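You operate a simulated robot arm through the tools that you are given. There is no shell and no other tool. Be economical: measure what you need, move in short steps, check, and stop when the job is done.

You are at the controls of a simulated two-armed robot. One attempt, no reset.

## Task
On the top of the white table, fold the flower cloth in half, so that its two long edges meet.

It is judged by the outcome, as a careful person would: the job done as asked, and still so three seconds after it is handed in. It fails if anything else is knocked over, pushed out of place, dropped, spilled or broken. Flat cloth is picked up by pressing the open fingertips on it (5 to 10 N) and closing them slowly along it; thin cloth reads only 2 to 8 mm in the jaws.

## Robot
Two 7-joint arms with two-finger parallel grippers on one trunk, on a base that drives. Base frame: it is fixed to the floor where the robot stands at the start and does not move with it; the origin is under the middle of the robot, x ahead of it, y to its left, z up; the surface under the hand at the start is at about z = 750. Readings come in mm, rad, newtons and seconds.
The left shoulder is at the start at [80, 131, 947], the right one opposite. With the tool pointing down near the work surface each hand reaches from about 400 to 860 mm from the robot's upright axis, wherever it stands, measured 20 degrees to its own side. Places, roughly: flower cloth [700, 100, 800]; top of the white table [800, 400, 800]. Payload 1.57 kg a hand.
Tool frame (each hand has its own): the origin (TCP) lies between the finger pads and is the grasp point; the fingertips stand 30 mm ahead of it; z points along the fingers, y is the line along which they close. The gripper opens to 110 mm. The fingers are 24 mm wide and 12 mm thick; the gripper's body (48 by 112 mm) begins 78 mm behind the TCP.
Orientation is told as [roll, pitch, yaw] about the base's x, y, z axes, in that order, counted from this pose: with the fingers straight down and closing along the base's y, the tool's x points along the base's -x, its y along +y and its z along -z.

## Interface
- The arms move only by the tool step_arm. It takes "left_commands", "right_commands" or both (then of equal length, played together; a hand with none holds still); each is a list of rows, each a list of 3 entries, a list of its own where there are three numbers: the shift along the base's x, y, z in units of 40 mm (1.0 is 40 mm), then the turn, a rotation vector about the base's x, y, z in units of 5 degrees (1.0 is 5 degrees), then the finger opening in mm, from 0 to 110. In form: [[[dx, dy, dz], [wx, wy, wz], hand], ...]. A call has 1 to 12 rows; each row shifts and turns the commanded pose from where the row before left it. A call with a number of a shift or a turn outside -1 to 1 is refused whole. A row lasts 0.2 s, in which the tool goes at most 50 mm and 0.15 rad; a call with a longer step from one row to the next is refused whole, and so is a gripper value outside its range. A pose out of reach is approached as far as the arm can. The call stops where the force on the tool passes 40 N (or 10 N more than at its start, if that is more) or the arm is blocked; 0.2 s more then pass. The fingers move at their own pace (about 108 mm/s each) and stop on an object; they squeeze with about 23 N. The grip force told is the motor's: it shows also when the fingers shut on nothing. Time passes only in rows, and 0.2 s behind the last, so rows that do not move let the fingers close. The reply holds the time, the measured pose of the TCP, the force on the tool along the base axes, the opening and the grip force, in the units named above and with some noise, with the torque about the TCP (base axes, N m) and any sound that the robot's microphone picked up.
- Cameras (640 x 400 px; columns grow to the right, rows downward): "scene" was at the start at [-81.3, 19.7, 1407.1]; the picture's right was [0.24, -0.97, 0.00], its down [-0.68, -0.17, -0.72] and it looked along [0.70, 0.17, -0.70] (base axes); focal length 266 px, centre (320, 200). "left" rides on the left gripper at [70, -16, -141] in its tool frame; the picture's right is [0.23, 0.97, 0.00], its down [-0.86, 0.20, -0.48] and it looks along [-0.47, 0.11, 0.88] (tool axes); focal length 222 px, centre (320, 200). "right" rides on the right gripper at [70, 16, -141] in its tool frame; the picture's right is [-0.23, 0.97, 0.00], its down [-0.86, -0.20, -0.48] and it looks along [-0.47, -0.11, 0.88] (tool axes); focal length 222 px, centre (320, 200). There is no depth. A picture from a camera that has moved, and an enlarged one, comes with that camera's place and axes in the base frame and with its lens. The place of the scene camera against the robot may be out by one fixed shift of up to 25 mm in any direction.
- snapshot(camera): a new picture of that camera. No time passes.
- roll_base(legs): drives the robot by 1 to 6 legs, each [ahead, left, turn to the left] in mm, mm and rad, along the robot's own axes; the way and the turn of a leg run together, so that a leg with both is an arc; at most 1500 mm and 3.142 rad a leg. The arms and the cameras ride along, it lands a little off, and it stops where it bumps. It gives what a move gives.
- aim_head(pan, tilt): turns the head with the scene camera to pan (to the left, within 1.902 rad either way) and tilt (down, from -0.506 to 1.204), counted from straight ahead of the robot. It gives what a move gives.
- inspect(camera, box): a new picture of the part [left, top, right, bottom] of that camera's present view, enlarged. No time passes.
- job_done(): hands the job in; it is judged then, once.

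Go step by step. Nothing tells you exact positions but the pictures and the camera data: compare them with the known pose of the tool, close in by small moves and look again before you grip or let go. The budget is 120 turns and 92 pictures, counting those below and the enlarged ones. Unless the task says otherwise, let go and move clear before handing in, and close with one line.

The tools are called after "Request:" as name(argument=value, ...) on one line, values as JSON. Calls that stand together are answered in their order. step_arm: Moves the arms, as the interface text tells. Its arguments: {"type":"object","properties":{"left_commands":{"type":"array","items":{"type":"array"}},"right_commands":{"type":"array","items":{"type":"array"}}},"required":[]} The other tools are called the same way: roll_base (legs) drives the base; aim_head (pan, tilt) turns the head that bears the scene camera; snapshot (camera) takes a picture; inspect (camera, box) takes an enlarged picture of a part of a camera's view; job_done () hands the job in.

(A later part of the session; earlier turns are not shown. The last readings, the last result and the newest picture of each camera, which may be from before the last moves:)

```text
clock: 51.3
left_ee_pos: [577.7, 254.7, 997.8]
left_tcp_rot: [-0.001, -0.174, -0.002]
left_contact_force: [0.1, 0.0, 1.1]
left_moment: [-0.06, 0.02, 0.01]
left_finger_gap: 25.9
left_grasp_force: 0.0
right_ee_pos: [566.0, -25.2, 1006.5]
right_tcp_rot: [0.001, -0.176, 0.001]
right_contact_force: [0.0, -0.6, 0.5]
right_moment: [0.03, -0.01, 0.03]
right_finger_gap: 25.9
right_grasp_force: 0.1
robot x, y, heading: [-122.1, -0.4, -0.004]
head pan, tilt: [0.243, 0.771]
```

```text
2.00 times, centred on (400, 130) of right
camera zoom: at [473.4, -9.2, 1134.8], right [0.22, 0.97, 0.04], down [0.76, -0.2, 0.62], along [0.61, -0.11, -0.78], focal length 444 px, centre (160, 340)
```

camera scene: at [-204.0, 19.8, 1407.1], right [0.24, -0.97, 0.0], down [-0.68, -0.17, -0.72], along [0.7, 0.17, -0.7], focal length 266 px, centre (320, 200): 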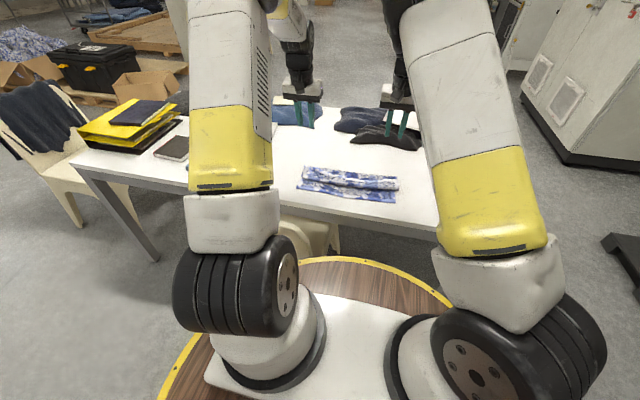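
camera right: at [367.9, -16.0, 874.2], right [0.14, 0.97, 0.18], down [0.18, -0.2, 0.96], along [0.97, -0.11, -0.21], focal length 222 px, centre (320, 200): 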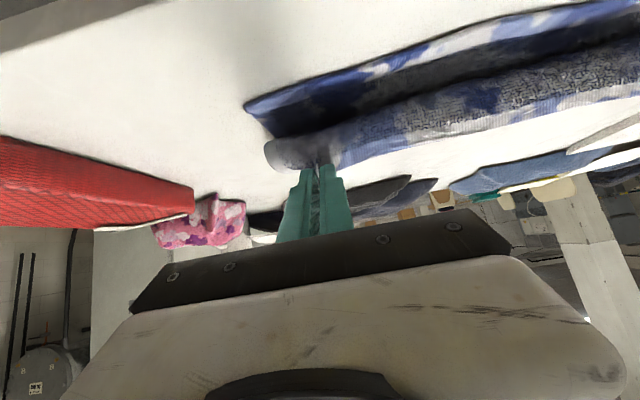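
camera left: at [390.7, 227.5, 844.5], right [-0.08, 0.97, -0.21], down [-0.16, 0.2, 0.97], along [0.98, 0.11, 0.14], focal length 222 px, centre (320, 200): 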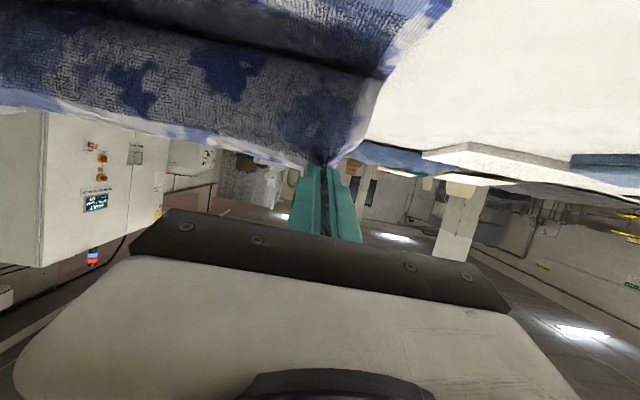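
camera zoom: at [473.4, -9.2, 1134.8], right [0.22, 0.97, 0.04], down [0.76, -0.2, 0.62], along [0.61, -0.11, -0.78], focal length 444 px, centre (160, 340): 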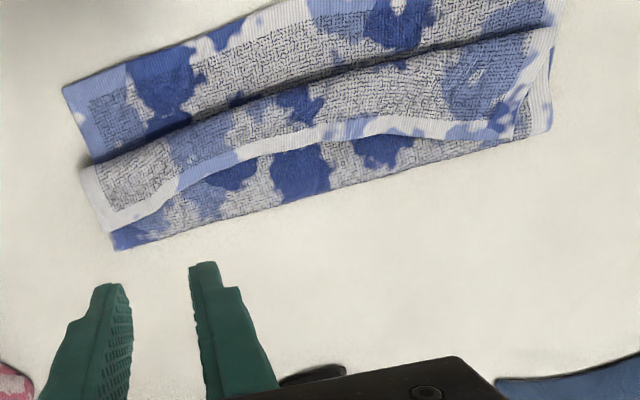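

The flap edge now lies around x≈620 near both corners. I come down over it with the hands leaning 30° forward, aiming to pinch only the last few mm of the edge.

Request:
step_arm(left_commands=[[[0.125, -0.084, -0.585], [0, 1, 0], 26], [[0.125, -0.084, -0.585], [0, 1, 0], 26], [[0.125, -0.084, -0.585], [0, 1, 0], 26], [[0.125, -0.084, -0.585], [0, 1, 0], 26], [[0.125, -0.084, -0.585], [0, 1, 0], 26], [[0.125, -0.084, -0.585], [0, 1, 0], 26], [[0.125, -0.084, -0.585], [0, 1, 0], 26], [[0.125, -0.084, -0.585], [0, 1, 0], 26], [[0, 0, 0], [0, 0, 0], 26]], right_commands=[[[0.1625, -0.056, -0.61], [0, 1, 0], 26], [[0.1625, -0.056, -0.61], [0, 1, 0], 26], [[0.1625, -0.056, -0.61], [0, 1, 0], 26], [[0.1625, -0.056, -0.61], [0, 1, 0], 26], [[0.1625, -0.056, -0.61], [0, 1, 0], 26], [[0.1625, -0.056, -0.61], [0, 1, 0], 26], [[0.1625, -0.056, -0.61], [0, 1, 0], 26], [[0.1625, -0.056, -0.61], [0, 1, 0], 26], [[0, 0, 0], [0, 0, 0], 26]])

Request:
inspect(camera="left", box=[200, 60, 440, 230])

Request:
inspect(camera="right", box=[200, 60, 440, 230])

```text
clock: 53.3
left_ee_pos: [571.2, 225.3, 817.9]
left_tcp_rot: [-0.003, 0.525, -0.003]
left_contact_force: [-0.1, -0.9, -0.2]
left_moment: [0.01, 0.01, 0.02]
left_finger_gap: 25.9
left_grasp_force: 0.1
left hand out of reach, approached as far as the arm can: row 7, 8
right_ee_pos: [580.8, -45.1, 839.4]
right_tcp_rot: [0.001, 0.48, 0.0]
right_contact_force: [0.9, -0.7, -0.3]
right_moment: [0.01, -0.01, 0.01]
right_finger_gap: 26.1
right_grasp_force: 0.1
right hand out of reach, approached as far as the arm can: row 7, 8
robot x, y, heading: [-122.1, 1.6, 0.001]
head pan, tilt: [0.243, 0.771]
```

```text
2.35 times, centred on (320, 145) of left
camera zoom: at [579.8, 208.6, 975.2], right [-0.2, 0.97, 0.11], down [0.98, 0.2, -0.01], along [-0.04, 0.11, -0.99], focal length 523 px, centre (320, 329)
```

zoom: 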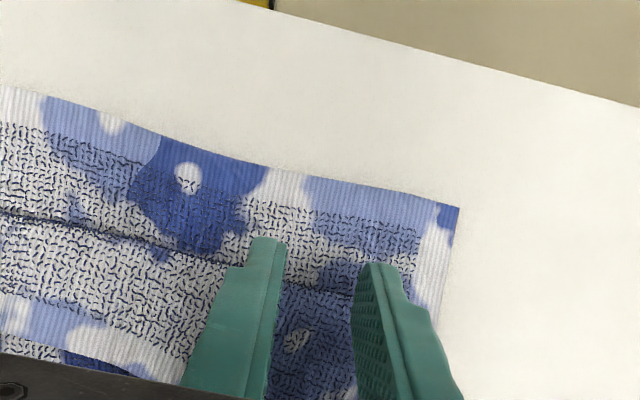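

```text
2.35 times, centred on (320, 145) of right
camera zoom: at [584.8, -29.2, 997.0], right [0.2, 0.97, -0.1], down [0.98, -0.2, 0.03], along [0.01, -0.11, -0.99], focal length 523 px, centre (320, 329)
```

zoom: 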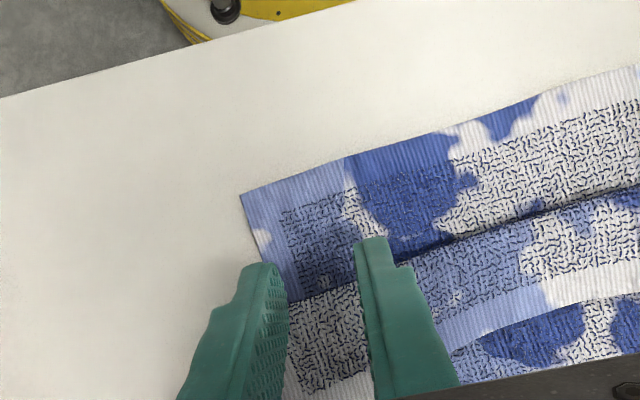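

The forward lean needs the base closer. I lift a little, drive back forward for the pick-up, and will drive back again later while holding the cloth aloft.

Request:
step_arm(left_commands=[[[0, 0, 0.9], [0, 0, 0], 26], [[0, 0, 0.5], [0, 0, 0], 26]], right_commands=[[[0, 0, 0.5], [0, 0, 0], 26], [[0, 0, 0.4], [0, 0, 0], 26]])

Request:
roll_base(legs=[[120, 0, 0]])

```text
clock: 53.9
left_ee_pos: [569.9, 224.4, 871.3]
left_tcp_rot: [-0.002, 0.525, -0.003]
left_contact_force: [0.5, -0.5, -1.0]
left_moment: [-0.02, 0.01, 0.01]
left_finger_gap: 26.0
left_grasp_force: 0.0
right_ee_pos: [569.4, -47.1, 857.9]
right_tcp_rot: [0.003, 0.523, 0.0]
right_contact_force: [0.9, 0.3, 0.1]
right_moment: [-0.03, 0.04, -0.01]
right_finger_gap: 25.8
right_grasp_force: 0.2
right hand out of reach, approached as far as the arm can: row 1
robot x, y, heading: [-120.8, -0.2, -0.004]
head pan, tilt: [0.243, 0.771]
```

```text
clock: 55.1
left_ee_pos: [687.5, 224.2, 873.0]
left_tcp_rot: [-0.001, 0.523, -0.002]
left_contact_force: [-0.6, 0.4, -0.3]
left_moment: [-0.03, -0.01, 0.01]
left_finger_gap: 25.8
left_grasp_force: 0.1
right_ee_pos: [687.7, -47.6, 857.3]
right_tcp_rot: [0.004, 0.521, -0.001]
right_contact_force: [0.5, -0.3, -0.9]
right_moment: [0.03, 0.0, -0.01]
right_finger_gap: 25.9
right_grasp_force: 0.0
robot x, y, heading: [-5.5, 1.3, 0.006]
head pan, tilt: [0.243, 0.771]
```

Request:
step_arm(left_commands=[[[-0.6, 0.03, -0.48], [0, 0, 0], 26], [[-0.6, 0.03, -0.48], [0, 0, 0], 26], [[-0.54, 0.03, -0.48], [0, 0, 0], 26], [[0, 0, 0], [0, 0, 0], 26]], right_commands=[[[-0.6, 0.03, -0.35], [0, 0, 0], 26], [[-0.6, 0.03, -0.35], [0, 0, 0], 26], [[-0.55, 0.03, -0.35], [0, 0, 0], 26], [[0, 0, 0], [0, 0, 0], 26]])

Request:
inspect(camera="left", box=[200, 60, 440, 230])

Request:
inspect(camera="right", box=[200, 60, 440, 230])

```text
clock: 56.1
left_ee_pos: [616.9, 228.5, 815.9]
left_tcp_rot: [-0.002, 0.523, -0.002]
left_contact_force: [0.2, 0.2, 0.9]
left_moment: [-0.01, -0.01, 0.05]
left_finger_gap: 26.1
left_grasp_force: 0.0
right_ee_pos: [615.9, -43.5, 817.5]
right_tcp_rot: [0.001, 0.521, 0.001]
right_contact_force: [0.4, 0.3, -0.1]
right_moment: [-0.04, 0.0, -0.02]
right_finger_gap: 26.2
right_grasp_force: 0.0
robot x, y, heading: [-4.8, 0.6, -0.001]
head pan, tilt: [0.243, 0.771]
```

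```text
2.35 times, centred on (320, 145) of left
camera zoom: at [627.0, 212.5, 972.1], right [-0.2, 0.97, 0.11], down [0.98, 0.2, -0.01], along [-0.04, 0.11, -0.99], focal length 523 px, centre (320, 329)
```

zoom: 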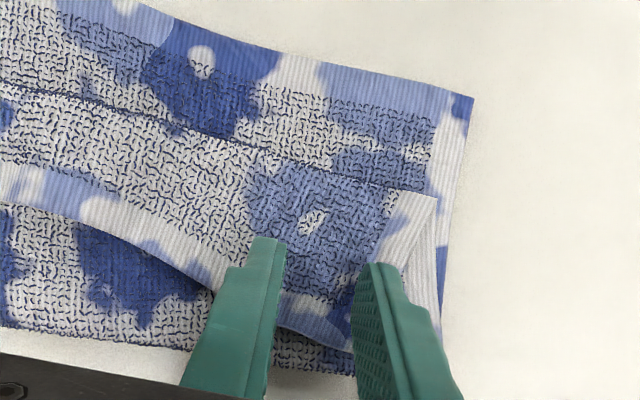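

```text
2.35 times, centred on (320, 145) of right
camera zoom: at [627.0, -27.1, 974.8], right [0.2, 0.97, -0.11], down [0.98, -0.2, -0.01], along [-0.03, -0.11, -0.99], focal length 523 px, centre (320, 329)
```

zoom: 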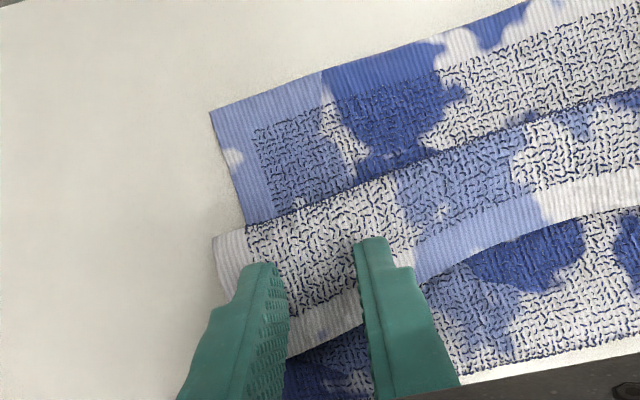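

Request:
step_arm(left_commands=[[[0.06, -0.2, 0], [0, 0, 0], 26], [[0, 0, -0.3], [0, 0, 0], 26], [[0, 0, -0.2], [0, 0, 0], 26], [[0, 0, 0], [0, 0, 0], 26]], right_commands=[[[0.19, 0, 0], [0, 0, 0], 26], [[0, 0, -0.3], [0, 0, 0], 26], [[0, 0, -0.24], [0, 0, 0], 26], [[0, 0, 0], [0, 0, 0], 26]])

```text
clock: 57.1
left_ee_pos: [620.3, 220.8, 795.7]
left_tcp_rot: [-0.003, 0.523, -0.002]
left_contact_force: [-0.1, -1.0, 0.5]
left_moment: [-0.03, -0.03, -0.05]
left_finger_gap: 26.2
left_grasp_force: 0.2
right_ee_pos: [623.8, -42.3, 794.3]
right_tcp_rot: [0.003, 0.522, -0.001]
right_contact_force: [-0.3, 0.6, -0.3]
right_moment: [0.0, 0.0, 0.0]
right_finger_gap: 25.9
right_grasp_force: 0.0
robot x, y, heading: [-2.3, -0.1, -0.001]
head pan, tilt: [0.243, 0.771]
```

Request:
step_arm(left_commands=[[[0, 0, -0.08], [0, 0, 0], 26], [[0, 0, 0], [0, 0, 0], 26]], right_commands=[[[0, 0, -0.06], [0, 0, 0], 26], [[0, 0, 0], [0, 0, 0], 26]])

```text
clock: 57.7
left_ee_pos: [620.1, 220.8, 792.3]
left_tcp_rot: [-0.002, 0.525, -0.002]
left_contact_force: [0.4, 0.5, 2.2]
left_moment: [-0.02, 0.02, 0.01]
left_finger_gap: 25.8
left_grasp_force: 0.1
right_ee_pos: [625.7, -43.1, 791.2]
right_tcp_rot: [0.001, 0.521, -0.001]
right_contact_force: [0.1, 0.3, 1.0]
right_moment: [-0.01, -0.02, -0.02]
right_finger_gap: 25.9
right_grasp_force: 0.0
robot x, y, heading: [-4.6, -2.5, -0.004]
head pan, tilt: [0.243, 0.771]
```

Request:
step_arm(left_commands=[[[0, 0, -0.04], [0, 0, 0], 26], [[0, 0, 0], [0, 0, 0], 22], [[0, 0, 0], [0, 0, 0], 18], [[0, 0, 0], [0, 0, 0], 14], [[0, 0, 0], [0, 0, 0], 10], [[0, 0, 0], [0, 0, 0], 7], [[0, 0, 0], [0, 0, 0], 4], [[0, 0, 0], [0, 0, 0], 2], [[0, 0, 0], [0, 0, 0], 0], [[0, 0, 0], [0, 0, 0], 0]], right_commands=[[[0, 0, -0.06], [0, 0, 0], 26], [[0, 0, 0], [0, 0, 0], 22], [[0, 0, 0], [0, 0, 0], 18], [[0, 0, 0], [0, 0, 0], 14], [[0, 0, 0], [0, 0, 0], 10], [[0, 0, 0], [0, 0, 0], 7], [[0, 0, 0], [0, 0, 0], 4], [[0, 0, 0], [0, 0, 0], 2], [[0, 0, 0], [0, 0, 0], 0], [[0, 0, 0], [0, 0, 0], 0]])

```text
clock: 59.9
left_ee_pos: [620.7, 219.8, 790.1]
left_tcp_rot: [-0.001, 0.522, -0.001]
left_contact_force: [0.1, -0.8, 3.7]
left_moment: [0.01, 0.01, 0.0]
left_finger_gap: 3.8
left_grasp_force: 23.4
right_ee_pos: [623.2, -42.7, 789.5]
right_tcp_rot: [0.003, 0.522, 0.001]
right_contact_force: [0.1, -1.1, 5.2]
right_moment: [-0.09, 0.03, 0.01]
right_finger_gap: 4.1
right_grasp_force: 23.2
robot x, y, heading: [-6.3, -2.1, -0.003]
head pan, tilt: [0.243, 0.771]
```

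Both hold only the flap edge (about 4 mm). I lift to the upright position, turning the hands back 60° as I go and easing the left hand outward.

Request:
step_arm(left_commands=[[[0.09, 0, 0.37], [0, -1, 0], 0], [[0.09, 0.04, 0.37], [0, -1, 0], 0], [[0.09, 0.04, 0.37], [0, -1, 0], 0], [[0.09, 0.04, 0.37], [0, -1, 0], 0], [[0.09, 0.04, 0.37], [0, -1, 0], 0], [[0.09, 0.04, 0.37], [0, -1, 0], 0], [[0.19, 0.04, 0.02], [0, -1, 0], 0], [[0.19, 0.04, 0.02], [0, -1, 0], 0], [[0.19, 0.04, 0.02], [0, -1, 0], 0], [[0.19, 0.04, 0.02], [0, -1, 0], 0], [[0.19, 0, 0.02], [0, -1, 0], 0], [[0.19, 0, 0.02], [0, -1, 0], 0]], right_commands=[[[0.13, 0, 0.37], [0, -1, 0], 0], [[0.13, 0, 0.37], [0, -1, 0], 0], [[0.13, 0, 0.37], [0, -1, 0], 0], [[0.13, 0, 0.37], [0, -1, 0], 0], [[0.13, 0, 0.37], [0, -1, 0], 0], [[0.13, 0, 0.37], [0, -1, 0], 0], [[0.19, 0, 0.02], [0, -1, 0], 0], [[0.19, 0, 0.02], [0, -1, 0], 0], [[0.19, 0, 0.02], [0, -1, 0], 0], [[0.19, 0, 0.02], [0, -1, 0], 0], [[0.19, 0, 0.02], [0, -1, 0], 0], [[0.19, 0, 0.02], [0, -1, 0], 0]])

Request:
inspect(camera="scene", box=[260, 130, 460, 255])

```text
clock: 62.5
left_ee_pos: [687.5, 233.1, 884.4]
left_tcp_rot: [0.0, -0.525, -0.001]
left_contact_force: [-0.2, -9.9, -0.3]
left_moment: [-0.25, 0.0, -0.16]
left_finger_gap: 3.8
left_grasp_force: 23.2
right_ee_pos: [702.1, -44.1, 884.2]
right_tcp_rot: [0.004, -0.53, 0.0]
right_contact_force: [-0.7, 8.4, -0.1]
right_moment: [0.3, 0.01, 0.12]
right_finger_gap: 4.0
right_grasp_force: 22.9
robot x, y, heading: [-3.2, -0.3, 0.001]
head pan, tilt: [0.243, 0.771]
```

```text
3.20 times, centred on (360, 192) of scene
camera zoom: at [-85.1, 19.6, 1407.1], right [0.24, -0.97, 0.0], down [-0.68, -0.17, -0.72], along [0.7, 0.17, -0.7], focal length 850 px, centre (192, 224)
```

zoom: 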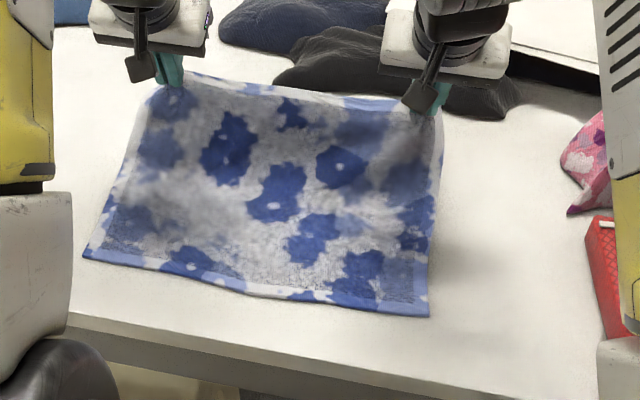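

The sheet is fully open and taut. I now drive the base back 115 mm, which carries the edge over the fold line.

Request:
roll_base(legs=[[-115, 0, 0]])

Request:
inspect(camera="scene", box=[260, 100, 460, 225])

```text
clock: 63.8
left_ee_pos: [572.8, 234.5, 884.4]
left_tcp_rot: [0.001, -0.521, -0.002]
left_contact_force: [-0.8, -10.2, 0.6]
left_moment: [-0.27, -0.02, -0.16]
left_finger_gap: 3.8
left_grasp_force: 23.2
right_ee_pos: [586.8, -43.1, 884.3]
right_tcp_rot: [0.003, -0.526, -0.001]
right_contact_force: [-0.8, 10.0, -0.1]
right_moment: [0.29, 0.02, 0.12]
right_finger_gap: 3.8
right_grasp_force: 23.4
robot x, y, heading: [-117.5, -0.5, 0.001]
head pan, tilt: [0.243, 0.771]
```

```text
3.20 times, centred on (360, 162) of scene
camera zoom: at [-200.7, 19.6, 1407.1], right [0.24, -0.97, 0.0], down [-0.68, -0.17, -0.72], along [0.7, 0.17, -0.7], focal length 850 px, centre (192, 320)
```

zoom: 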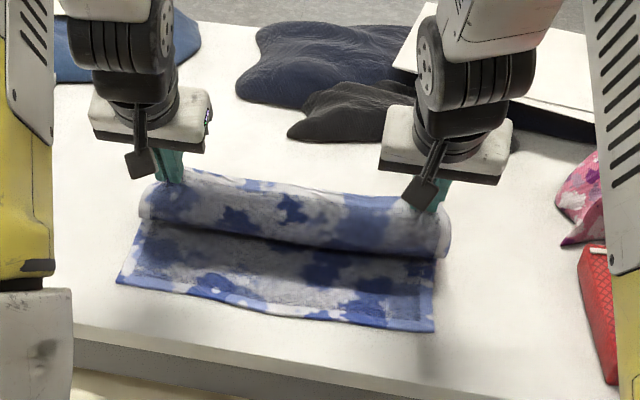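

I now rotate the hands further back while bringing the edge over toward the near edge.

Request:
step_arm(left_commands=[[[-0.135, 0, -0.127], [0, -0.833, 0], 0], [[-0.135, 0, -0.127], [0, -0.833, 0], 0], [[-0.135, 0, -0.127], [0, -0.833, 0], 0], [[-0.135, 0, -0.127], [0, -0.833, 0], 0], [[-0.135, 0, -0.127], [0, -0.833, 0], 0], [[-0.135, 0, -0.127], [0, -0.833, 0], 0], [[-0.135, 0, -0.127], [0, -0.833, 0], 0], [[-0.135, 0, -0.127], [0, -0.833, 0], 0], [[-0.135, 0, -0.127], [0, -0.833, 0], 0], [[-0.135, 0, -0.127], [0, -0.833, 0], 0], [[-0.135, 0, -0.127], [0, -0.833, 0], 0], [[-0.135, 0, -0.127], [0, -0.833, 0], 0]], right_commands=[[[-0.135, 0, -0.127], [0, -0.833, 0], 0], [[-0.135, 0, -0.127], [0, -0.833, 0], 0], [[-0.135, 0, -0.127], [0, -0.833, 0], 0], [[-0.135, 0, -0.127], [0, -0.833, 0], 0], [[-0.135, 0, -0.127], [0, -0.833, 0], 0], [[-0.135, 0, -0.127], [0, -0.833, 0], 0], [[-0.135, 0, -0.127], [0, -0.833, 0], 0], [[-0.135, 0, -0.127], [0, -0.833, 0], 0], [[-0.135, 0, -0.127], [0, -0.833, 0], 0], [[-0.135, 0, -0.127], [0, -0.833, 0], 0], [[-0.135, 0, -0.127], [0, -0.833, 0], 0], [[-0.135, 0, -0.127], [0, -0.833, 0], 0]])

Request:
inspect(camera="scene", box=[260, 100, 460, 225])

```text
clock: 66.4
left_ee_pos: [508.4, 232.9, 823.2]
left_tcp_rot: [0.003, -1.398, -0.005]
left_contact_force: [0.7, -9.2, -0.4]
left_moment: [-0.08, -0.01, -0.28]
left_finger_gap: 3.8
left_grasp_force: 22.8
right_ee_pos: [520.5, -44.1, 820.8]
right_tcp_rot: [0.005, -1.4, -0.002]
right_contact_force: [-1.1, 8.9, 0.0]
right_moment: [0.12, -0.03, 0.29]
right_finger_gap: 3.4
right_grasp_force: 23.0
robot x, y, heading: [-119.3, 0.3, -0.0]
head pan, tilt: [0.243, 0.771]
```

```text
3.20 times, centred on (360, 162) of scene
camera zoom: at [-201.0, 19.5, 1407.1], right [0.24, -0.97, 0.0], down [-0.68, -0.17, -0.72], along [0.7, 0.17, -0.7], focal length 850 px, centre (192, 320)
```

zoom: 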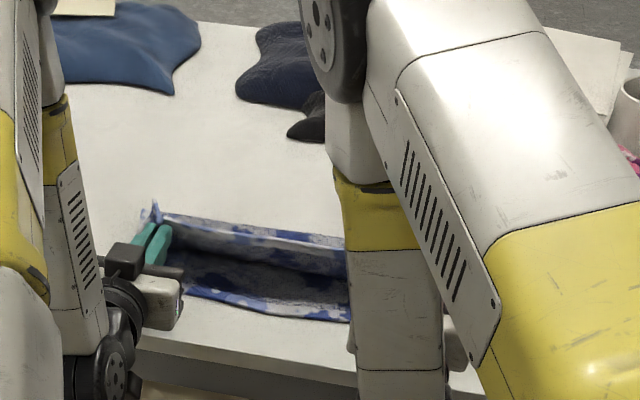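

The posture is right: the edge strip points up, in line with the sheet. I lower it onto the near edge.

Request:
step_arm(left_commands=[[[-0.15, 0, -0.25], [0, 0, 0], 0], [[-0.15, 0, -0.3], [0, 0, 0], 0], [[-0.12, 0, -0.3], [0, 0, 0], 0], [[-0.1, 0, -0.3], [0, 0, 0], 0], [[0, 0, 0], [0, 0, 0], 0]], right_commands=[[[-0.16, 0, -0.25], [0, 0, 0], 0], [[-0.16, 0, -0.3], [0, 0, 0], 0], [[-0.14, 0, -0.3], [0, 0, 0], 0], [[-0.12, 0, -0.25], [0, 0, 0], 0], [[0, 0, 0], [0, 0, 0], 0]])

Request:
inspect(camera="scene", box=[280, 140, 400, 215])

Request:
snapshot(camera="right")

```text
clock: 67.8
left_ee_pos: [508.0, 232.2, 841.5]
left_tcp_rot: [0.106, -1.497, -0.116]
left_contact_force: [-0.7, -8.2, -2.6]
left_moment: [0.03, 0.14, -0.27]
left_finger_gap: 3.6
left_grasp_force: 22.3
right_ee_pos: [499.1, -37.9, 776.4]
right_tcp_rot: [0.039, -1.397, -0.024]
right_contact_force: [1.1, 8.8, 3.8]
right_moment: [0.1, -0.08, 0.19]
right_finger_gap: 3.8
right_grasp_force: 23.2
robot x, y, heading: [-121.9, 2.8, 0.01]
head pan, tilt: [0.243, 0.771]
stopped in row 5 (left hand): the arm was blocked; the commanded pose is now the measured one
```

```text
5.33 times, centred on (340, 178) of scene
camera zoom: at [-225.0, 14.6, 1407.3], right [0.25, -0.97, 0.0], down [-0.66, -0.17, -0.73], along [0.7, 0.18, -0.69], focal length 1417 px, centre (213, 320)
```

zoom: 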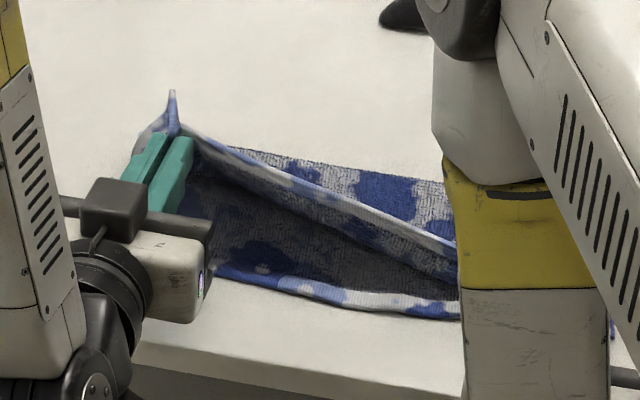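

```text
16 pictures are left
camera right: at [347.9, -23.7, 733.9], right [0.03, 0.97, 0.23], down [-0.32, -0.21, 0.92], along [0.95, -0.1, 0.31], focal length 222 px, centre (320, 200)
```

right: 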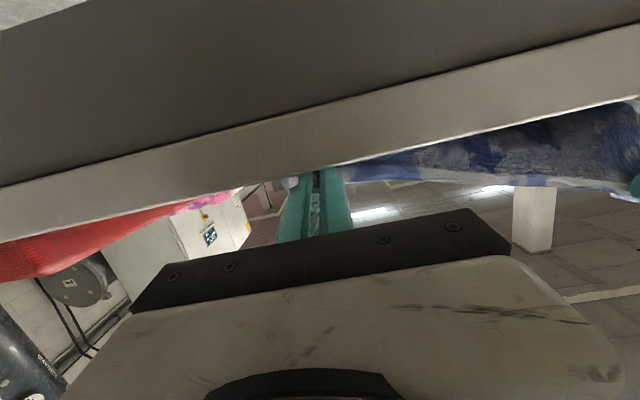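

The left wrist hit its joint limit (same signature as the right one earlier). I reduce the left tilt to about 65° and then lower it.

Request:
step_arm(left_commands=[[[0, 0, 0.06], [0, 1, 0], 0], [[0, 0, 0.06], [0, 1, 0], 0], [[0, 0, 0.06], [0, 1, 0], 0], [[0, 0, 0.06], [0, 1, 0], 0], [[-0.13, 0, -0.4], [0, 0, 0], 0], [[-0.13, 0, -0.4], [0, 0, 0], 0], [[-0.13, 0, -0.4], [0, 0, 0], 0], [[-0.13, 0, -0.4], [0, 0, 0], 0], [[0, 0, 0], [0, 0, 0], 0]])

Request:
inspect(camera="scene", box=[280, 140, 400, 215])

```text
clock: 69.8
left_ee_pos: [502.2, 236.6, 776.1]
left_tcp_rot: [0.046, -1.153, -0.053]
left_contact_force: [1.3, -10.0, 27.7]
left_moment: [-0.13, -0.66, -0.33]
left_finger_gap: 4.1
left_grasp_force: 22.5
right_ee_pos: [503.9, -47.3, 772.8]
right_tcp_rot: [0.008, -1.389, -0.005]
right_contact_force: [0.8, 13.1, 4.9]
right_moment: [0.13, -0.23, 0.45]
right_finger_gap: 4.3
right_grasp_force: 23.0
robot x, y, heading: [-120.3, -4.5, 0.0]
head pan, tilt: [0.243, 0.771]
```

```text
5.33 times, centred on (340, 178) of scene
camera zoom: at [-202.0, 17.0, 1407.0], right [0.24, -0.97, 0.0], down [-0.68, -0.16, -0.72], along [0.7, 0.17, -0.7], focal length 1417 px, centre (213, 320)
```

zoom: 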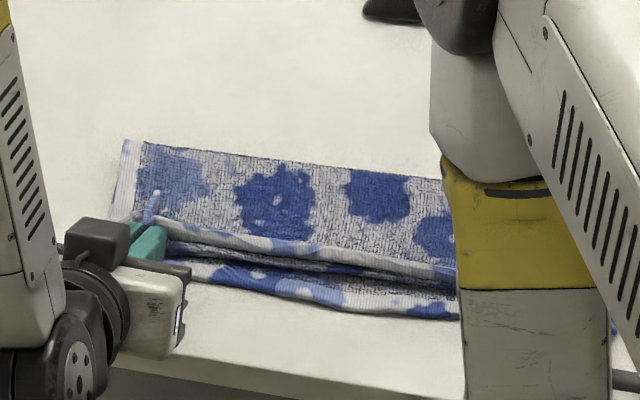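

The sheet is laid, but the edge is still about 15–20 mm short of the near edge. I ease the left pressure and draw both hands nearer.

Request:
step_arm(left_commands=[[[0, 0, 0.12], [0, 0, 0], 0], [[-0.2, 0, 0], [0, 0, 0], 0], [[-0.25, 0, 0], [0, 0, 0], 0], [[0, 0, 0], [0, 0, 0], 0]], right_commands=[[[0, 0, 0.06], [0, 0, 0], 0], [[-0.15, 0, 0], [0, 0, 0], 0], [[-0.15, 0, 0], [0, 0, 0], 0], [[0, 0, 0], [0, 0, 0], 0]])

Request:
inspect(camera="scene", box=[280, 140, 400, 215])

```text
clock: 70.8
left_ee_pos: [482.2, 236.7, 777.1]
left_tcp_rot: [0.042, -1.141, -0.046]
left_contact_force: [5.6, -15.1, 2.5]
left_moment: [-0.21, -0.37, -0.09]
left_finger_gap: 4.1
left_grasp_force: 22.8
right_ee_pos: [492.2, -48.5, 773.3]
right_tcp_rot: [0.007, -1.387, -0.007]
right_contact_force: [1.0, 12.8, 1.4]
right_moment: [0.11, -0.04, 0.42]
right_finger_gap: 4.0
right_grasp_force: 23.2
robot x, y, heading: [-119.6, -4.6, -0.003]
head pan, tilt: [0.243, 0.771]
```

```text
5.33 times, centred on (340, 178) of scene
camera zoom: at [-200.9, 17.0, 1407.1], right [0.24, -0.97, 0.0], down [-0.68, -0.16, -0.72], along [0.7, 0.17, -0.7], focal length 1417 px, centre (213, 320)
```

zoom: 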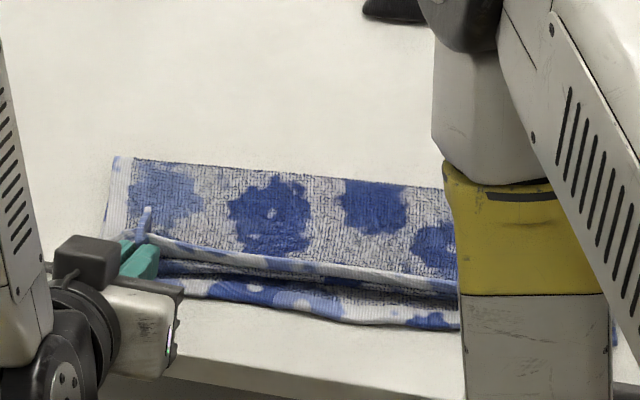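

The left side of the cloth shifted a little with the hand, but the two edges now lie within about 10 mm of each other. I relax the sideways tension, open, back off slightly and rise.

Request:
step_arm(left_commands=[[[-0.05, -0.1, 0], [0, 0, 0], 0], [[0, 0, 0], [0, 0, 0], 8], [[0, 0, 0], [0, 0, 0], 18], [[0, 0, 0], [0, 0, 0], 28], [[-0.25, 0, 0.05], [0, 0, 0], 28], [[-0.3, 0, 0.4], [0, 0, 0], 28], [[0, 0, 0.9], [0, 0.5, 0], 28], [[0, 0, 1], [0, 1, 0], 28], [[0, 0, 1], [0, 1, 0], 28], [[0, 0, 1], [0, 1, 0], 28], [[0, 0, 1], [0, 1, 0], 28]], right_commands=[[[0.0, 0.1, 0], [0, 0, 0], 0], [[0, 0, 0], [0, 0, 0], 8], [[0, 0, 0], [0, 0, 0], 18], [[0, 0, 0], [0, 0, 0], 28], [[-0.25, 0, 0.05], [0, 0, 0], 28], [[-0.3, 0, 0.4], [0, 0, 0], 28], [[0, 0, 0.9], [0, 0.5, 0], 28], [[0, 0, 1], [0, 1, 0], 28], [[0, 0, 1], [0, 1, 0], 28], [[0, 0, 1], [0, 1, 0], 28], [[0, 0, 1], [0, 1, 0], 28]])

Request:
inspect(camera="scene", box=[280, 130, 440, 230])

```text
clock: 73.2
left_ee_pos: [456.9, 229.7, 992.6]
left_tcp_rot: [0.015, -0.75, -0.029]
left_contact_force: [0.5, -0.1, -0.5]
left_moment: [0.0, 0.03, -0.04]
left_finger_gap: 28.1
left_grasp_force: 0.0
right_ee_pos: [469.6, -44.8, 989.4]
right_tcp_rot: [-0.001, -0.994, -0.001]
right_contact_force: [1.5, 0.8, -0.4]
right_moment: [-0.02, 0.01, -0.01]
right_finger_gap: 28.1
right_grasp_force: 0.1
robot x, y, heading: [-120.7, -4.6, -0.004]
head pan, tilt: [0.243, 0.771]
```

```text
4.00 times, centred on (360, 180) of scene
camera zoom: at [-200.3, 17.4, 1407.1], right [0.24, -0.97, 0.0], down [-0.68, -0.16, -0.72], along [0.7, 0.17, -0.7], focal length 1063 px, centre (160, 280)
```

zoom: 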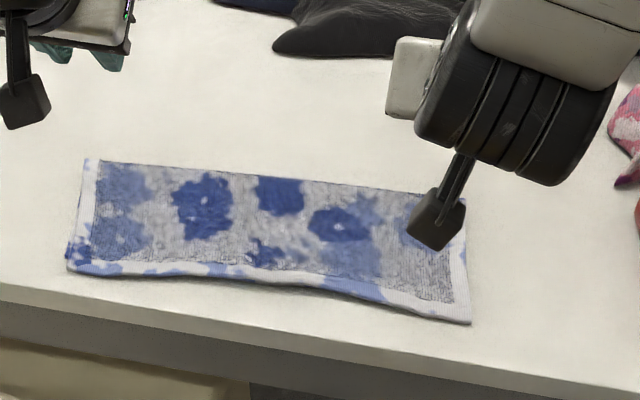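

The cloth is now folded flat with the edges together. I turn the hands to look down and check the alignment.

Request:
step_arm(left_commands=[[[0.2, 0.2, 0], [0, 1, 0], 28], [[0.2, 0.2, 0], [0, 1, 0], 28], [[0.2, 0, 0], [0, 1, 0], 28], [[0.2, 0, 0], [0, 1, 0], 28], [[0, 0, 0], [0, 1, 0], 28], [[0, 0, 0], [0, 1, 0], 28], [[0, 0, 0], [0, 1, 0], 28], [[0, 0, 0], [0, 1, 0], 28], [[0, 0, 0], [0, 0, 0], 28], [[0, 0, 0], [0, 0, 0], 28], [[0, 0, 0], [0, 0, 0], 28]], right_commands=[[[0.2, -0.2, 0], [0, 1, 0], 28], [[0.2, -0.2, 0], [0, 1, 0], 28], [[0.2, 0, 0], [0, 1, 0], 28], [[0.2, 0, 0], [0, 1, 0], 28], [[0, 0, 0], [0, 1, 0], 28], [[0, 0, 0], [0, 1, 0], 28], [[0, 0, 0], [0, 1, 0], 28], [[0, 0, 0], [0, 1, 0], 28], [[0, 0, 0], [0, 1, 0], 28], [[0, 0, 0], [0, 1, 0], 28], [[0, 0, 0], [0, 1, 0], 28]])

Request:
snapshot(camera="left")

Request:
snapshot(camera="right")

Request:
snapshot(camera="scene")

```text
clock: 75.6
left_ee_pos: [489.9, 248.4, 991.5]
left_tcp_rot: [-0.001, -0.053, -0.019]
left_contact_force: [-0.1, 0.2, 0.5]
left_moment: [0.0, -0.02, -0.02]
left_finger_gap: 28.0
left_grasp_force: 0.1
right_ee_pos: [503.3, -60.6, 989.2]
right_tcp_rot: [0.0, -0.036, -0.001]
right_contact_force: [-0.1, 0.4, 0.2]
right_moment: [0.01, 0.02, -0.01]
right_finger_gap: 28.0
right_grasp_force: 0.2
robot x, y, heading: [-114.8, -4.1, -0.007]
head pan, tilt: [0.243, 0.771]
```

```text
12 pictures are left
camera left: at [411.9, 234.1, 1129.6], right [-0.21, 0.98, -0.01], down [0.83, 0.18, 0.52], along [0.51, 0.1, -0.85], focal length 222 px, centre (320, 200)
```

left: 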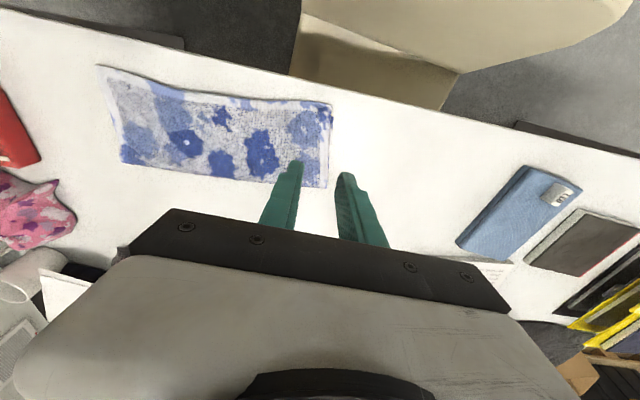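

```text
11 pictures are left
camera right: at [429.8, -44.1, 1128.7], right [0.23, 0.97, 0.01], down [0.84, -0.2, 0.51], along [0.5, -0.11, -0.86], focal length 222 px, centre (320, 200)
```

right: 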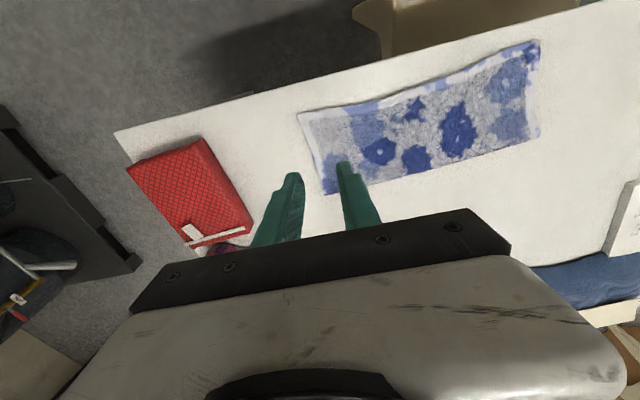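

```text
10 pictures are left
camera scene: at [-201.2, 17.2, 1407.1], right [0.24, -0.97, 0.0], down [-0.68, -0.16, -0.72], along [0.7, 0.17, -0.7], focal length 266 px, centre (320, 200)
```

scene: 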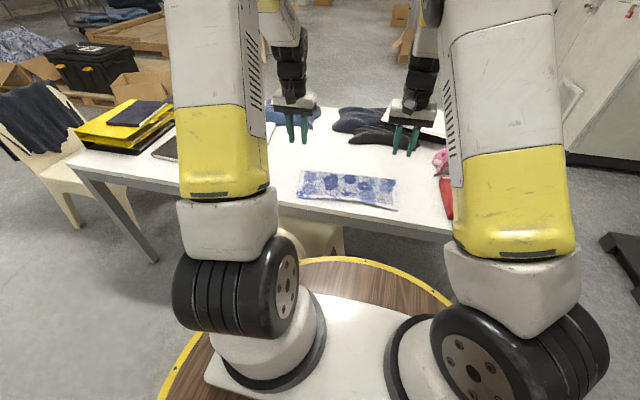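

Request:
inspect(camera="left", box=[220, 70, 360, 190])

Request:
inspect(camera="right", box=[285, 75, 425, 195])

```text
3.33 times, centred on (290, 130) of left
camera zoom: at [411.9, 234.1, 1129.6], right [-0.21, 0.98, -0.01], down [0.83, 0.18, 0.52], along [0.51, 0.1, -0.85], focal length 740 px, centre (420, 433)
```

zoom: 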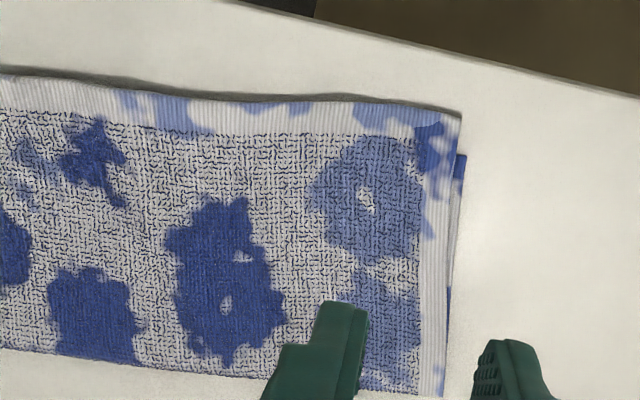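

```text
3.33 times, centred on (355, 135) of right
camera zoom: at [429.8, -44.1, 1128.7], right [0.23, 0.97, 0.01], down [0.84, -0.2, 0.51], along [0.5, -0.11, -0.86], focal length 740 px, centre (203, 417)
```

zoom: 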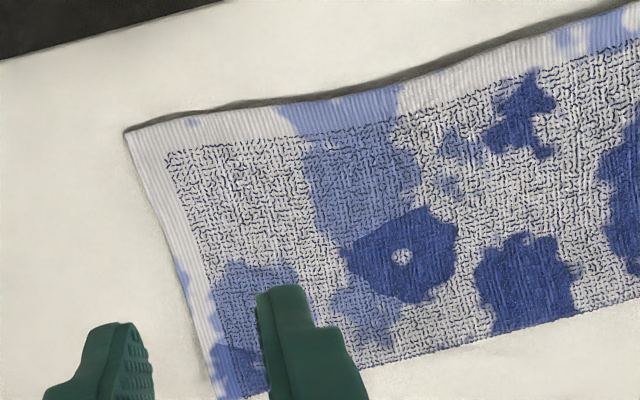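

The top edge overshoots the lower one, by about 18 mm on the left and an estimated 30 mm on the right. The overhang is a single layer, so I can pinch it as it lies, without flipping, and set it back. I lower both hands to it.

Request:
step_arm(left_commands=[[[-0.1, -0.1, -0.88], [0, 0.12, 0], 26], [[-0.1, -0.1, -0.88], [0, 0.12, 0.2], 26], [[-0.1, -0.1, -0.88], [0, 0.12, 0], 26], [[-0.1, -0.1, -0.88], [0, 0.12, 0], 26], [[-0.1, -0.1, -0.88], [0, 0.12, 0], 26], [[0, 0, 0], [0, 0, 0], 26]], right_commands=[[[-0.066, 0.013, -0.87], [0, 0.08, 0], 26], [[-0.066, 0.013, -0.87], [0, 0.08, 0], 26], [[-0.066, 0.013, -0.87], [0, 0.08, 0], 26], [[-0.066, 0.013, -0.87], [0, 0.08, 0], 26], [[-0.066, 0.013, -0.87], [0, 0.08, 0], 26], [[0, 0, 0], [0, 0, 0], 26]])

Request:
inspect(camera="left", box=[200, 60, 440, 230])

Request:
inspect(camera="right", box=[200, 60, 440, 230])

```text
clock: 77.0
left_ee_pos: [470.3, 227.6, 815.7]
left_tcp_rot: [0.001, 0.001, -0.003]
left_contact_force: [0.6, -0.2, -0.6]
left_moment: [0.0, 0.02, 0.0]
left_finger_gap: 25.6
left_grasp_force: 0.0
right_ee_pos: [491.2, -59.1, 814.4]
right_tcp_rot: [0.0, -0.002, -0.001]
right_contact_force: [0.2, -0.3, -0.3]
right_moment: [-0.04, -0.05, -0.02]
right_finger_gap: 26.0
right_grasp_force: 0.1
robot x, y, heading: [-119.5, -3.0, -0.005]
head pan, tilt: [0.243, 0.771]
```

```text
2.35 times, centred on (320, 145) of left
camera zoom: at [400.5, 211.5, 956.6], right [-0.22, 0.97, 0.0], down [0.86, 0.2, 0.48], along [0.47, 0.11, -0.88], focal length 523 px, centre (320, 329)
```

zoom: 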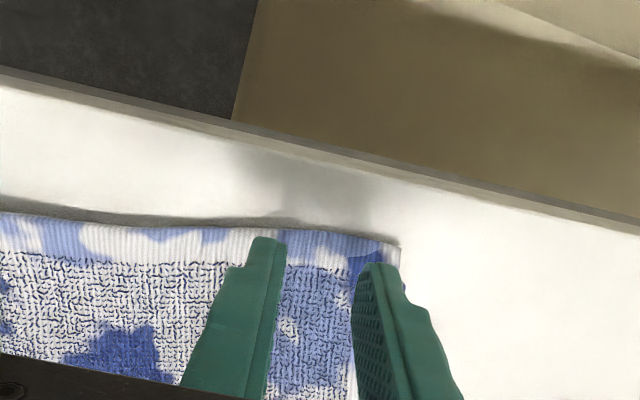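

```text
2.35 times, centred on (320, 145) of right
camera zoom: at [422.4, -42.4, 957.9], right [0.23, 0.97, 0.0], down [0.85, -0.2, 0.48], along [0.47, -0.11, -0.88], focal length 523 px, centre (320, 329)
```

zoom: 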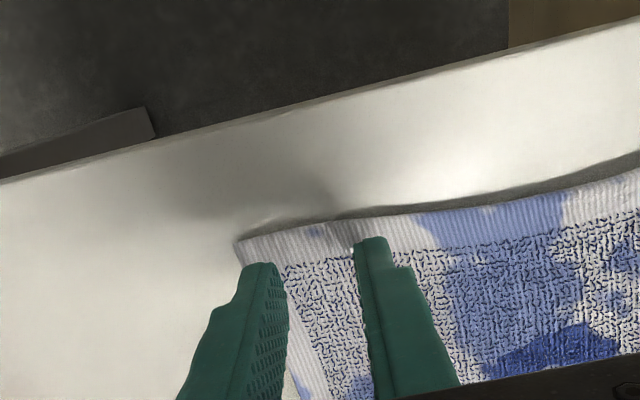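

Request:
step_arm(left_commands=[[[0, 0, -0.4], [0, 0, 0], 26], [[0, 0, -0.3], [0, 0, 0], 26], [[0, 0, 0], [0, 0, 0], 26]], right_commands=[[[0, 0, -0.4], [0, 0, 0], 26], [[0, 0, -0.27], [0, 0, 0], 26], [[0, 0, 0], [0, 0, 0], 26]])

Request:
step_arm(left_commands=[[[0, 0, -0.08], [0, 0, 0], 26], [[0, 0, 0], [0, 0, 0], 26]], right_commands=[[[0, 0, -0.08], [0, 0, 0], 26], [[0, 0, 0], [0, 0, 0], 26]])

```text
clock: 77.8
left_ee_pos: [469.9, 229.2, 788.5]
left_tcp_rot: [0.0, 0.001, -0.005]
left_contact_force: [0.1, -0.3, 0.1]
left_moment: [0.02, -0.04, -0.01]
left_finger_gap: 26.0
left_grasp_force: 0.1
right_ee_pos: [490.8, -57.9, 789.7]
right_tcp_rot: [0.0, -0.002, -0.001]
right_contact_force: [-0.3, 0.1, 1.1]
right_moment: [-0.01, -0.03, -0.01]
right_finger_gap: 26.0
right_grasp_force: 0.1
robot x, y, heading: [-120.7, -3.7, -0.002]
head pan, tilt: [0.243, 0.771]
```

```text
clock: 78.4
left_ee_pos: [470.8, 228.5, 784.8]
left_tcp_rot: [0.001, -0.002, -0.004]
left_contact_force: [0.7, 0.0, 5.2]
left_moment: [0.02, -0.09, -0.04]
left_finger_gap: 25.8
left_grasp_force: 0.1
right_ee_pos: [491.5, -57.1, 785.0]
right_tcp_rot: [0.0, 0.001, -0.001]
right_contact_force: [-0.6, -0.1, 1.4]
right_moment: [0.02, 0.0, 0.02]
right_finger_gap: 25.8
right_grasp_force: 0.1
robot x, y, heading: [-119.3, -2.0, -0.002]
head pan, tilt: [0.243, 0.771]
```

Request:
step_arm(left_commands=[[[0, 0, 0], [0, 0, 0], 26], [[0, 0, 0], [0, 0, 0], 22], [[0, 0, 0], [0, 0, 0], 18], [[0, 0, 0], [0, 0, 0], 14], [[0, 0, 0], [0, 0, 0], 10], [[0, 0, 0], [0, 0, 0], 7], [[0, 0, 0], [0, 0, 0], 4], [[0, 0, 0], [0, 0, 0], 2], [[0, 0, 0], [0, 0, 0], 0], [[0, 0, 0], [0, 0, 0], 0]], right_commands=[[[0, 0, -0.05], [0, 0, 0], 26], [[0, 0, 0], [0, 0, 0], 22], [[0, 0, 0], [0, 0, 0], 18], [[0, 0, 0], [0, 0, 0], 14], [[0, 0, 0], [0, 0, 0], 10], [[0, 0, 0], [0, 0, 0], 7], [[0, 0, 0], [0, 0, 0], 4], [[0, 0, 0], [0, 0, 0], 2], [[0, 0, 0], [0, 0, 0], 0], [[0, 0, 0], [0, 0, 0], 0]])

```text
clock: 80.6
left_ee_pos: [469.5, 228.2, 785.3]
left_tcp_rot: [-0.002, -0.001, -0.003]
left_contact_force: [-0.4, -2.3, 5.9]
left_moment: [-0.07, -0.02, -0.05]
left_finger_gap: 3.3
left_grasp_force: 23.2
right_ee_pos: [489.6, -57.5, 785.0]
right_tcp_rot: [0.001, -0.001, 0.0]
right_contact_force: [-1.7, 4.6, 11.7]
right_moment: [0.2, -0.04, 0.06]
right_finger_gap: 3.8
right_grasp_force: 22.9
robot x, y, heading: [-120.2, -2.0, -0.007]
head pan, tilt: [0.243, 0.771]
```

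Both hold just the top layer. I lift it up and forward so the lower edge shows and the fold can settle outward.

Request:
step_arm(left_commands=[[[0.05, 0, 0.4], [0, 0, 0], 0], [[0.15, 0, 0.5], [0, 0, 0], 0], [[0.4, 0, 0.5], [0, 0, 0], 0], [[0.5, 0, 0.4], [0, 0, 0], 0], [[0.6, 0, 0.3], [0, 0, 0], 0], [[0.6, 0, 0.2], [0, 0, 0], 0], [[0, 0, 0], [0, 0, 0], 0]], right_commands=[[[0.05, 0, 0.4], [0, 0, 0], 0], [[0.15, 0, 0.5], [0, 0, 0], 0], [[0.4, 0, 0.5], [0, 0, 0], 0], [[0.5, 0, 0.4], [0, 0, 0], 0], [[0.6, 0, 0.3], [0, 0, 0], 0], [[0.6, 0, 0.2], [0, 0, 0], 0], [[0, 0, 0], [0, 0, 0], 0]])

Request:
inspect(camera="scene", box=[280, 110, 440, 210])

```text
clock: 82.2
left_ee_pos: [561.2, 229.2, 877.3]
left_tcp_rot: [-0.001, 0.0, -0.003]
left_contact_force: [0.5, -1.1, -0.1]
left_moment: [-0.04, 0.03, -0.04]
left_finger_gap: 3.4
left_grasp_force: 23.2
right_ee_pos: [581.5, -56.5, 873.7]
right_tcp_rot: [0.001, -0.003, -0.001]
right_contact_force: [-0.5, 0.3, -0.1]
right_moment: [0.05, -0.04, 0.04]
right_finger_gap: 4.0
right_grasp_force: 22.3
robot x, y, heading: [-119.0, -4.0, -0.004]
head pan, tilt: [0.243, 0.771]
```

```text
4.00 times, centred on (360, 160) of scene
camera zoom: at [-201.0, 17.1, 1407.1], right [0.24, -0.97, 0.0], down [-0.68, -0.16, -0.72], along [0.7, 0.17, -0.7], focal length 1063 px, centre (160, 360)
```

zoom: 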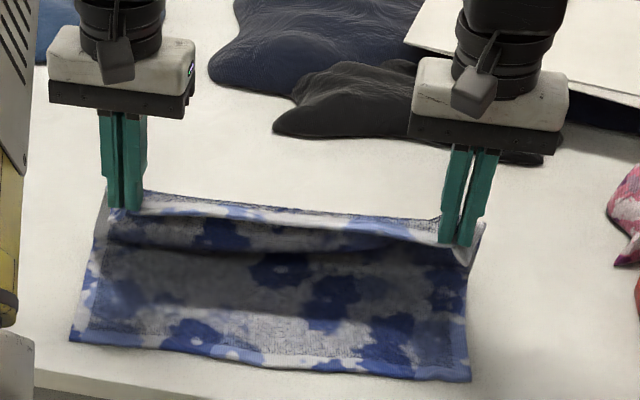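

The lower edge runs from about (477, 267) to (514, -84). I swing the sheet past vertical to reset the fold and bring it back, so that the top edge comes down exactly on it.

Request:
step_arm(left_commands=[[[0.74, 0, 0.19], [0, 0, 0], 0], [[0.74, 0, 0.19], [0, 0, 0], 0], [[0.74, 0, 0.19], [0, 0, 0], 0], [[0, 0, 0], [0, 0, 0], 0], [[-0.81, 0, -0.08], [0, 0, 0], 0], [[-0.81, 0, -0.08], [0, 0, 0], 0], [[-0.81, 0, -0.08], [0, 0, 0], 0], [[-0.56, 0, -0.575], [0, 0, 0], 0], [[-0.56, 0, -0.575], [0, 0, 0], 0], [[-0.26, 0, -0.6], [0, 0, 0], 0], [[-0.26, 0, -0.6], [0, 0, 0], 0], [[0, 0, 0], [0, 0, 0], 0]], right_commands=[[[0.87, 0, 0.21], [0, 0, 0], 0], [[0.87, 0, 0.21], [0, 0, 0], 0], [[0.87, 0, 0.21], [0, 0, 0], 0], [[0, 0, 0], [0, 0, 0], 0], [[-0.81, 0, -0.08], [0, 0, 0], 0], [[-0.81, 0, -0.08], [0, 0, 0], 0], [[-0.81, 0, -0.08], [0, 0, 0], 0], [[-0.56, 0, -0.575], [0, 0, 0], 0], [[-0.56, 0, -0.575], [0, 0, 0], 0], [[-0.35, 0, -0.6], [0, 0, 0], 0], [[-0.35, 0, -0.6], [0, 0, 0], 0], [[0, 0, 0], [0, 0, 0], 0]])

Request:
inspect(camera="scene", box=[280, 110, 440, 210])

```text
clock: 84.8
left_ee_pos: [487.4, 227.0, 795.1]
left_tcp_rot: [-0.001, -0.001, -0.003]
left_contact_force: [1.0, -1.0, -0.4]
left_moment: [-0.07, 0.02, -0.01]
left_finger_gap: 3.2
left_grasp_force: 22.8
right_ee_pos: [516.3, -56.9, 793.7]
right_tcp_rot: [0.0, 0.0, -0.002]
right_contact_force: [-0.5, 1.3, -0.1]
right_moment: [0.06, -0.04, 0.05]
right_finger_gap: 3.7
right_grasp_force: 23.2
robot x, y, heading: [-117.2, -1.5, -0.007]
head pan, tilt: [0.243, 0.771]
```

```text
4.00 times, centred on (360, 160) of scene
camera zoom: at [-201.0, 17.1, 1407.1], right [0.24, -0.97, 0.0], down [-0.68, -0.16, -0.72], along [0.7, 0.17, -0.7], focal length 1063 px, centre (160, 360)
```

zoom: 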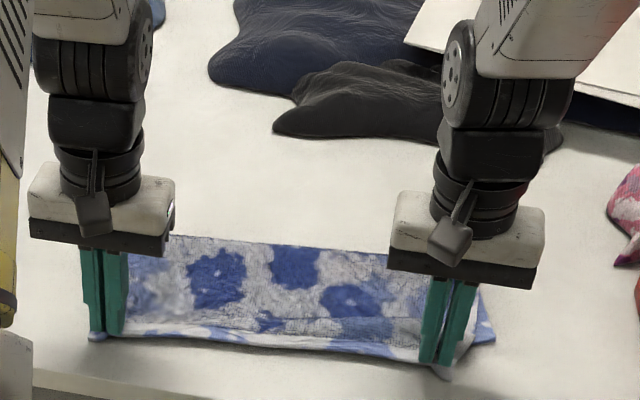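

The top edge sits over the lower edge. I lower the last few mm, open slowly and rise.

Request:
step_arm(left_commands=[[[0, 0.05, -0.17], [0, 0, 0], 0], [[0, 0, 0], [0, 0, 0], 6], [[0, 0, 0], [0, 0, 0], 12], [[0, 0, 0], [0, 0, 0], 18], [[0, 0, 0], [0, 0, 0], 24], [[0, 0, 0.3], [0, 0, 0], 26], [[0, 0, 0.8], [0, 0, 0], 26], [[0, 0, 1], [0, 0, 0], 26], [[0, 0, 1], [0, 0, 0], 26], [[0, 0, 1], [0, 0, 0], 26], [[0, 0, 0.5], [0, 0, 0], 26]], right_commands=[[[0, 0, -0.15], [0, 0, 0], 0], [[0, 0, 0], [0, 0, 0], 6], [[0, 0, 0], [0, 0, 0], 12], [[0, 0, 0], [0, 0, 0], 18], [[0, 0, 0], [0, 0, 0], 24], [[0, 0, 0.3], [0, 0, 0], 26], [[0, 0, 0.8], [0, 0, 0], 26], [[0, 0, 1], [0, 0, 0], 26], [[0, 0, 1], [0, 0, 0], 26], [[0, 0, 1], [0, 0, 0], 26], [[0, 0, 0.5], [0, 0, 0], 26]])

Request:
inspect(camera="right", box=[260, 50, 560, 230])

```text
clock: 87.2
left_ee_pos: [487.8, 231.4, 973.0]
left_tcp_rot: [0.0, 0.0, -0.004]
left_contact_force: [0.3, 0.5, 0.0]
left_moment: [0.0, 0.03, -0.03]
left_finger_gap: 25.7
left_grasp_force: 0.1
right_ee_pos: [516.6, -56.6, 973.8]
right_tcp_rot: [-0.001, 0.001, 0.0]
right_contact_force: [0.4, -0.7, -0.5]
right_moment: [0.02, 0.03, 0.01]
right_finger_gap: 26.2
right_grasp_force: 0.0
robot x, y, heading: [-116.6, -3.8, -0.003]
head pan, tilt: [0.243, 0.771]
```

```text
2.13 times, centred on (410, 140) of right
camera zoom: at [447.9, -41.8, 1116.5], right [0.23, 0.97, 0.0], down [0.85, -0.2, 0.48], along [0.47, -0.11, -0.88], focal length 474 px, centre (128, 328)
```

zoom: 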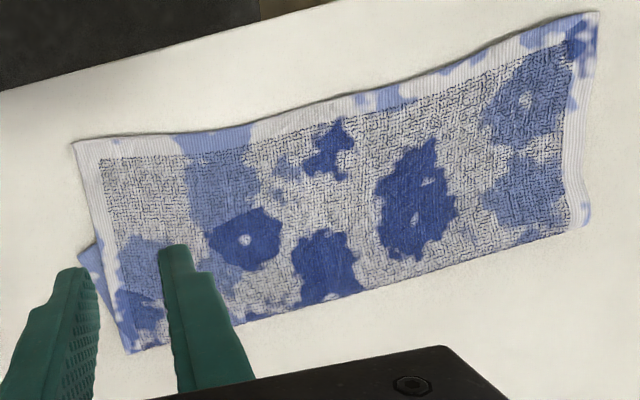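

The lower layer's right corner was pulled forward by that swing (it pokes out near (564, -108)), so the right side overlaps too far. I press the right hand on both layers there and drag them back toward me; afterwards I will re-set the top edge.

Request:
step_arm(right_commands=[[[0.42, 0, -0.87], [0, 0, 0], 50], [[0.42, 0, -0.87], [0, 0, 0], 50], [[0.42, 0, -0.87], [0, 0, 0], 50], [[0.42, 0, -0.87], [0, 0, 0], 50], [[0.42, 0, -0.87], [0, 0, 0], 50], [[0, 0, -0.15], [0, 0, 0], 50], [[0, 0, -0.1], [0, 0, 0], 50], [[0, 0, 0], [0, 0, 0], 50]])

```text
clock: 89.0
left_ee_pos: [489.0, 232.4, 972.2]
left_tcp_rot: [0.0, 0.0, -0.003]
left_contact_force: [0.7, -0.5, -0.1]
left_moment: [0.02, -0.01, 0.02]
left_finger_gap: 26.2
left_grasp_force: 0.0
right_ee_pos: [601.8, -57.6, 789.3]
right_tcp_rot: [0.001, -0.001, -0.002]
right_contact_force: [0.2, 0.0, 1.0]
right_moment: [-0.03, 0.01, 0.05]
right_finger_gap: 50.0
right_grasp_force: 0.1
robot x, y, heading: [-119.0, -3.8, -0.001]
head pan, tilt: [0.243, 0.771]
```

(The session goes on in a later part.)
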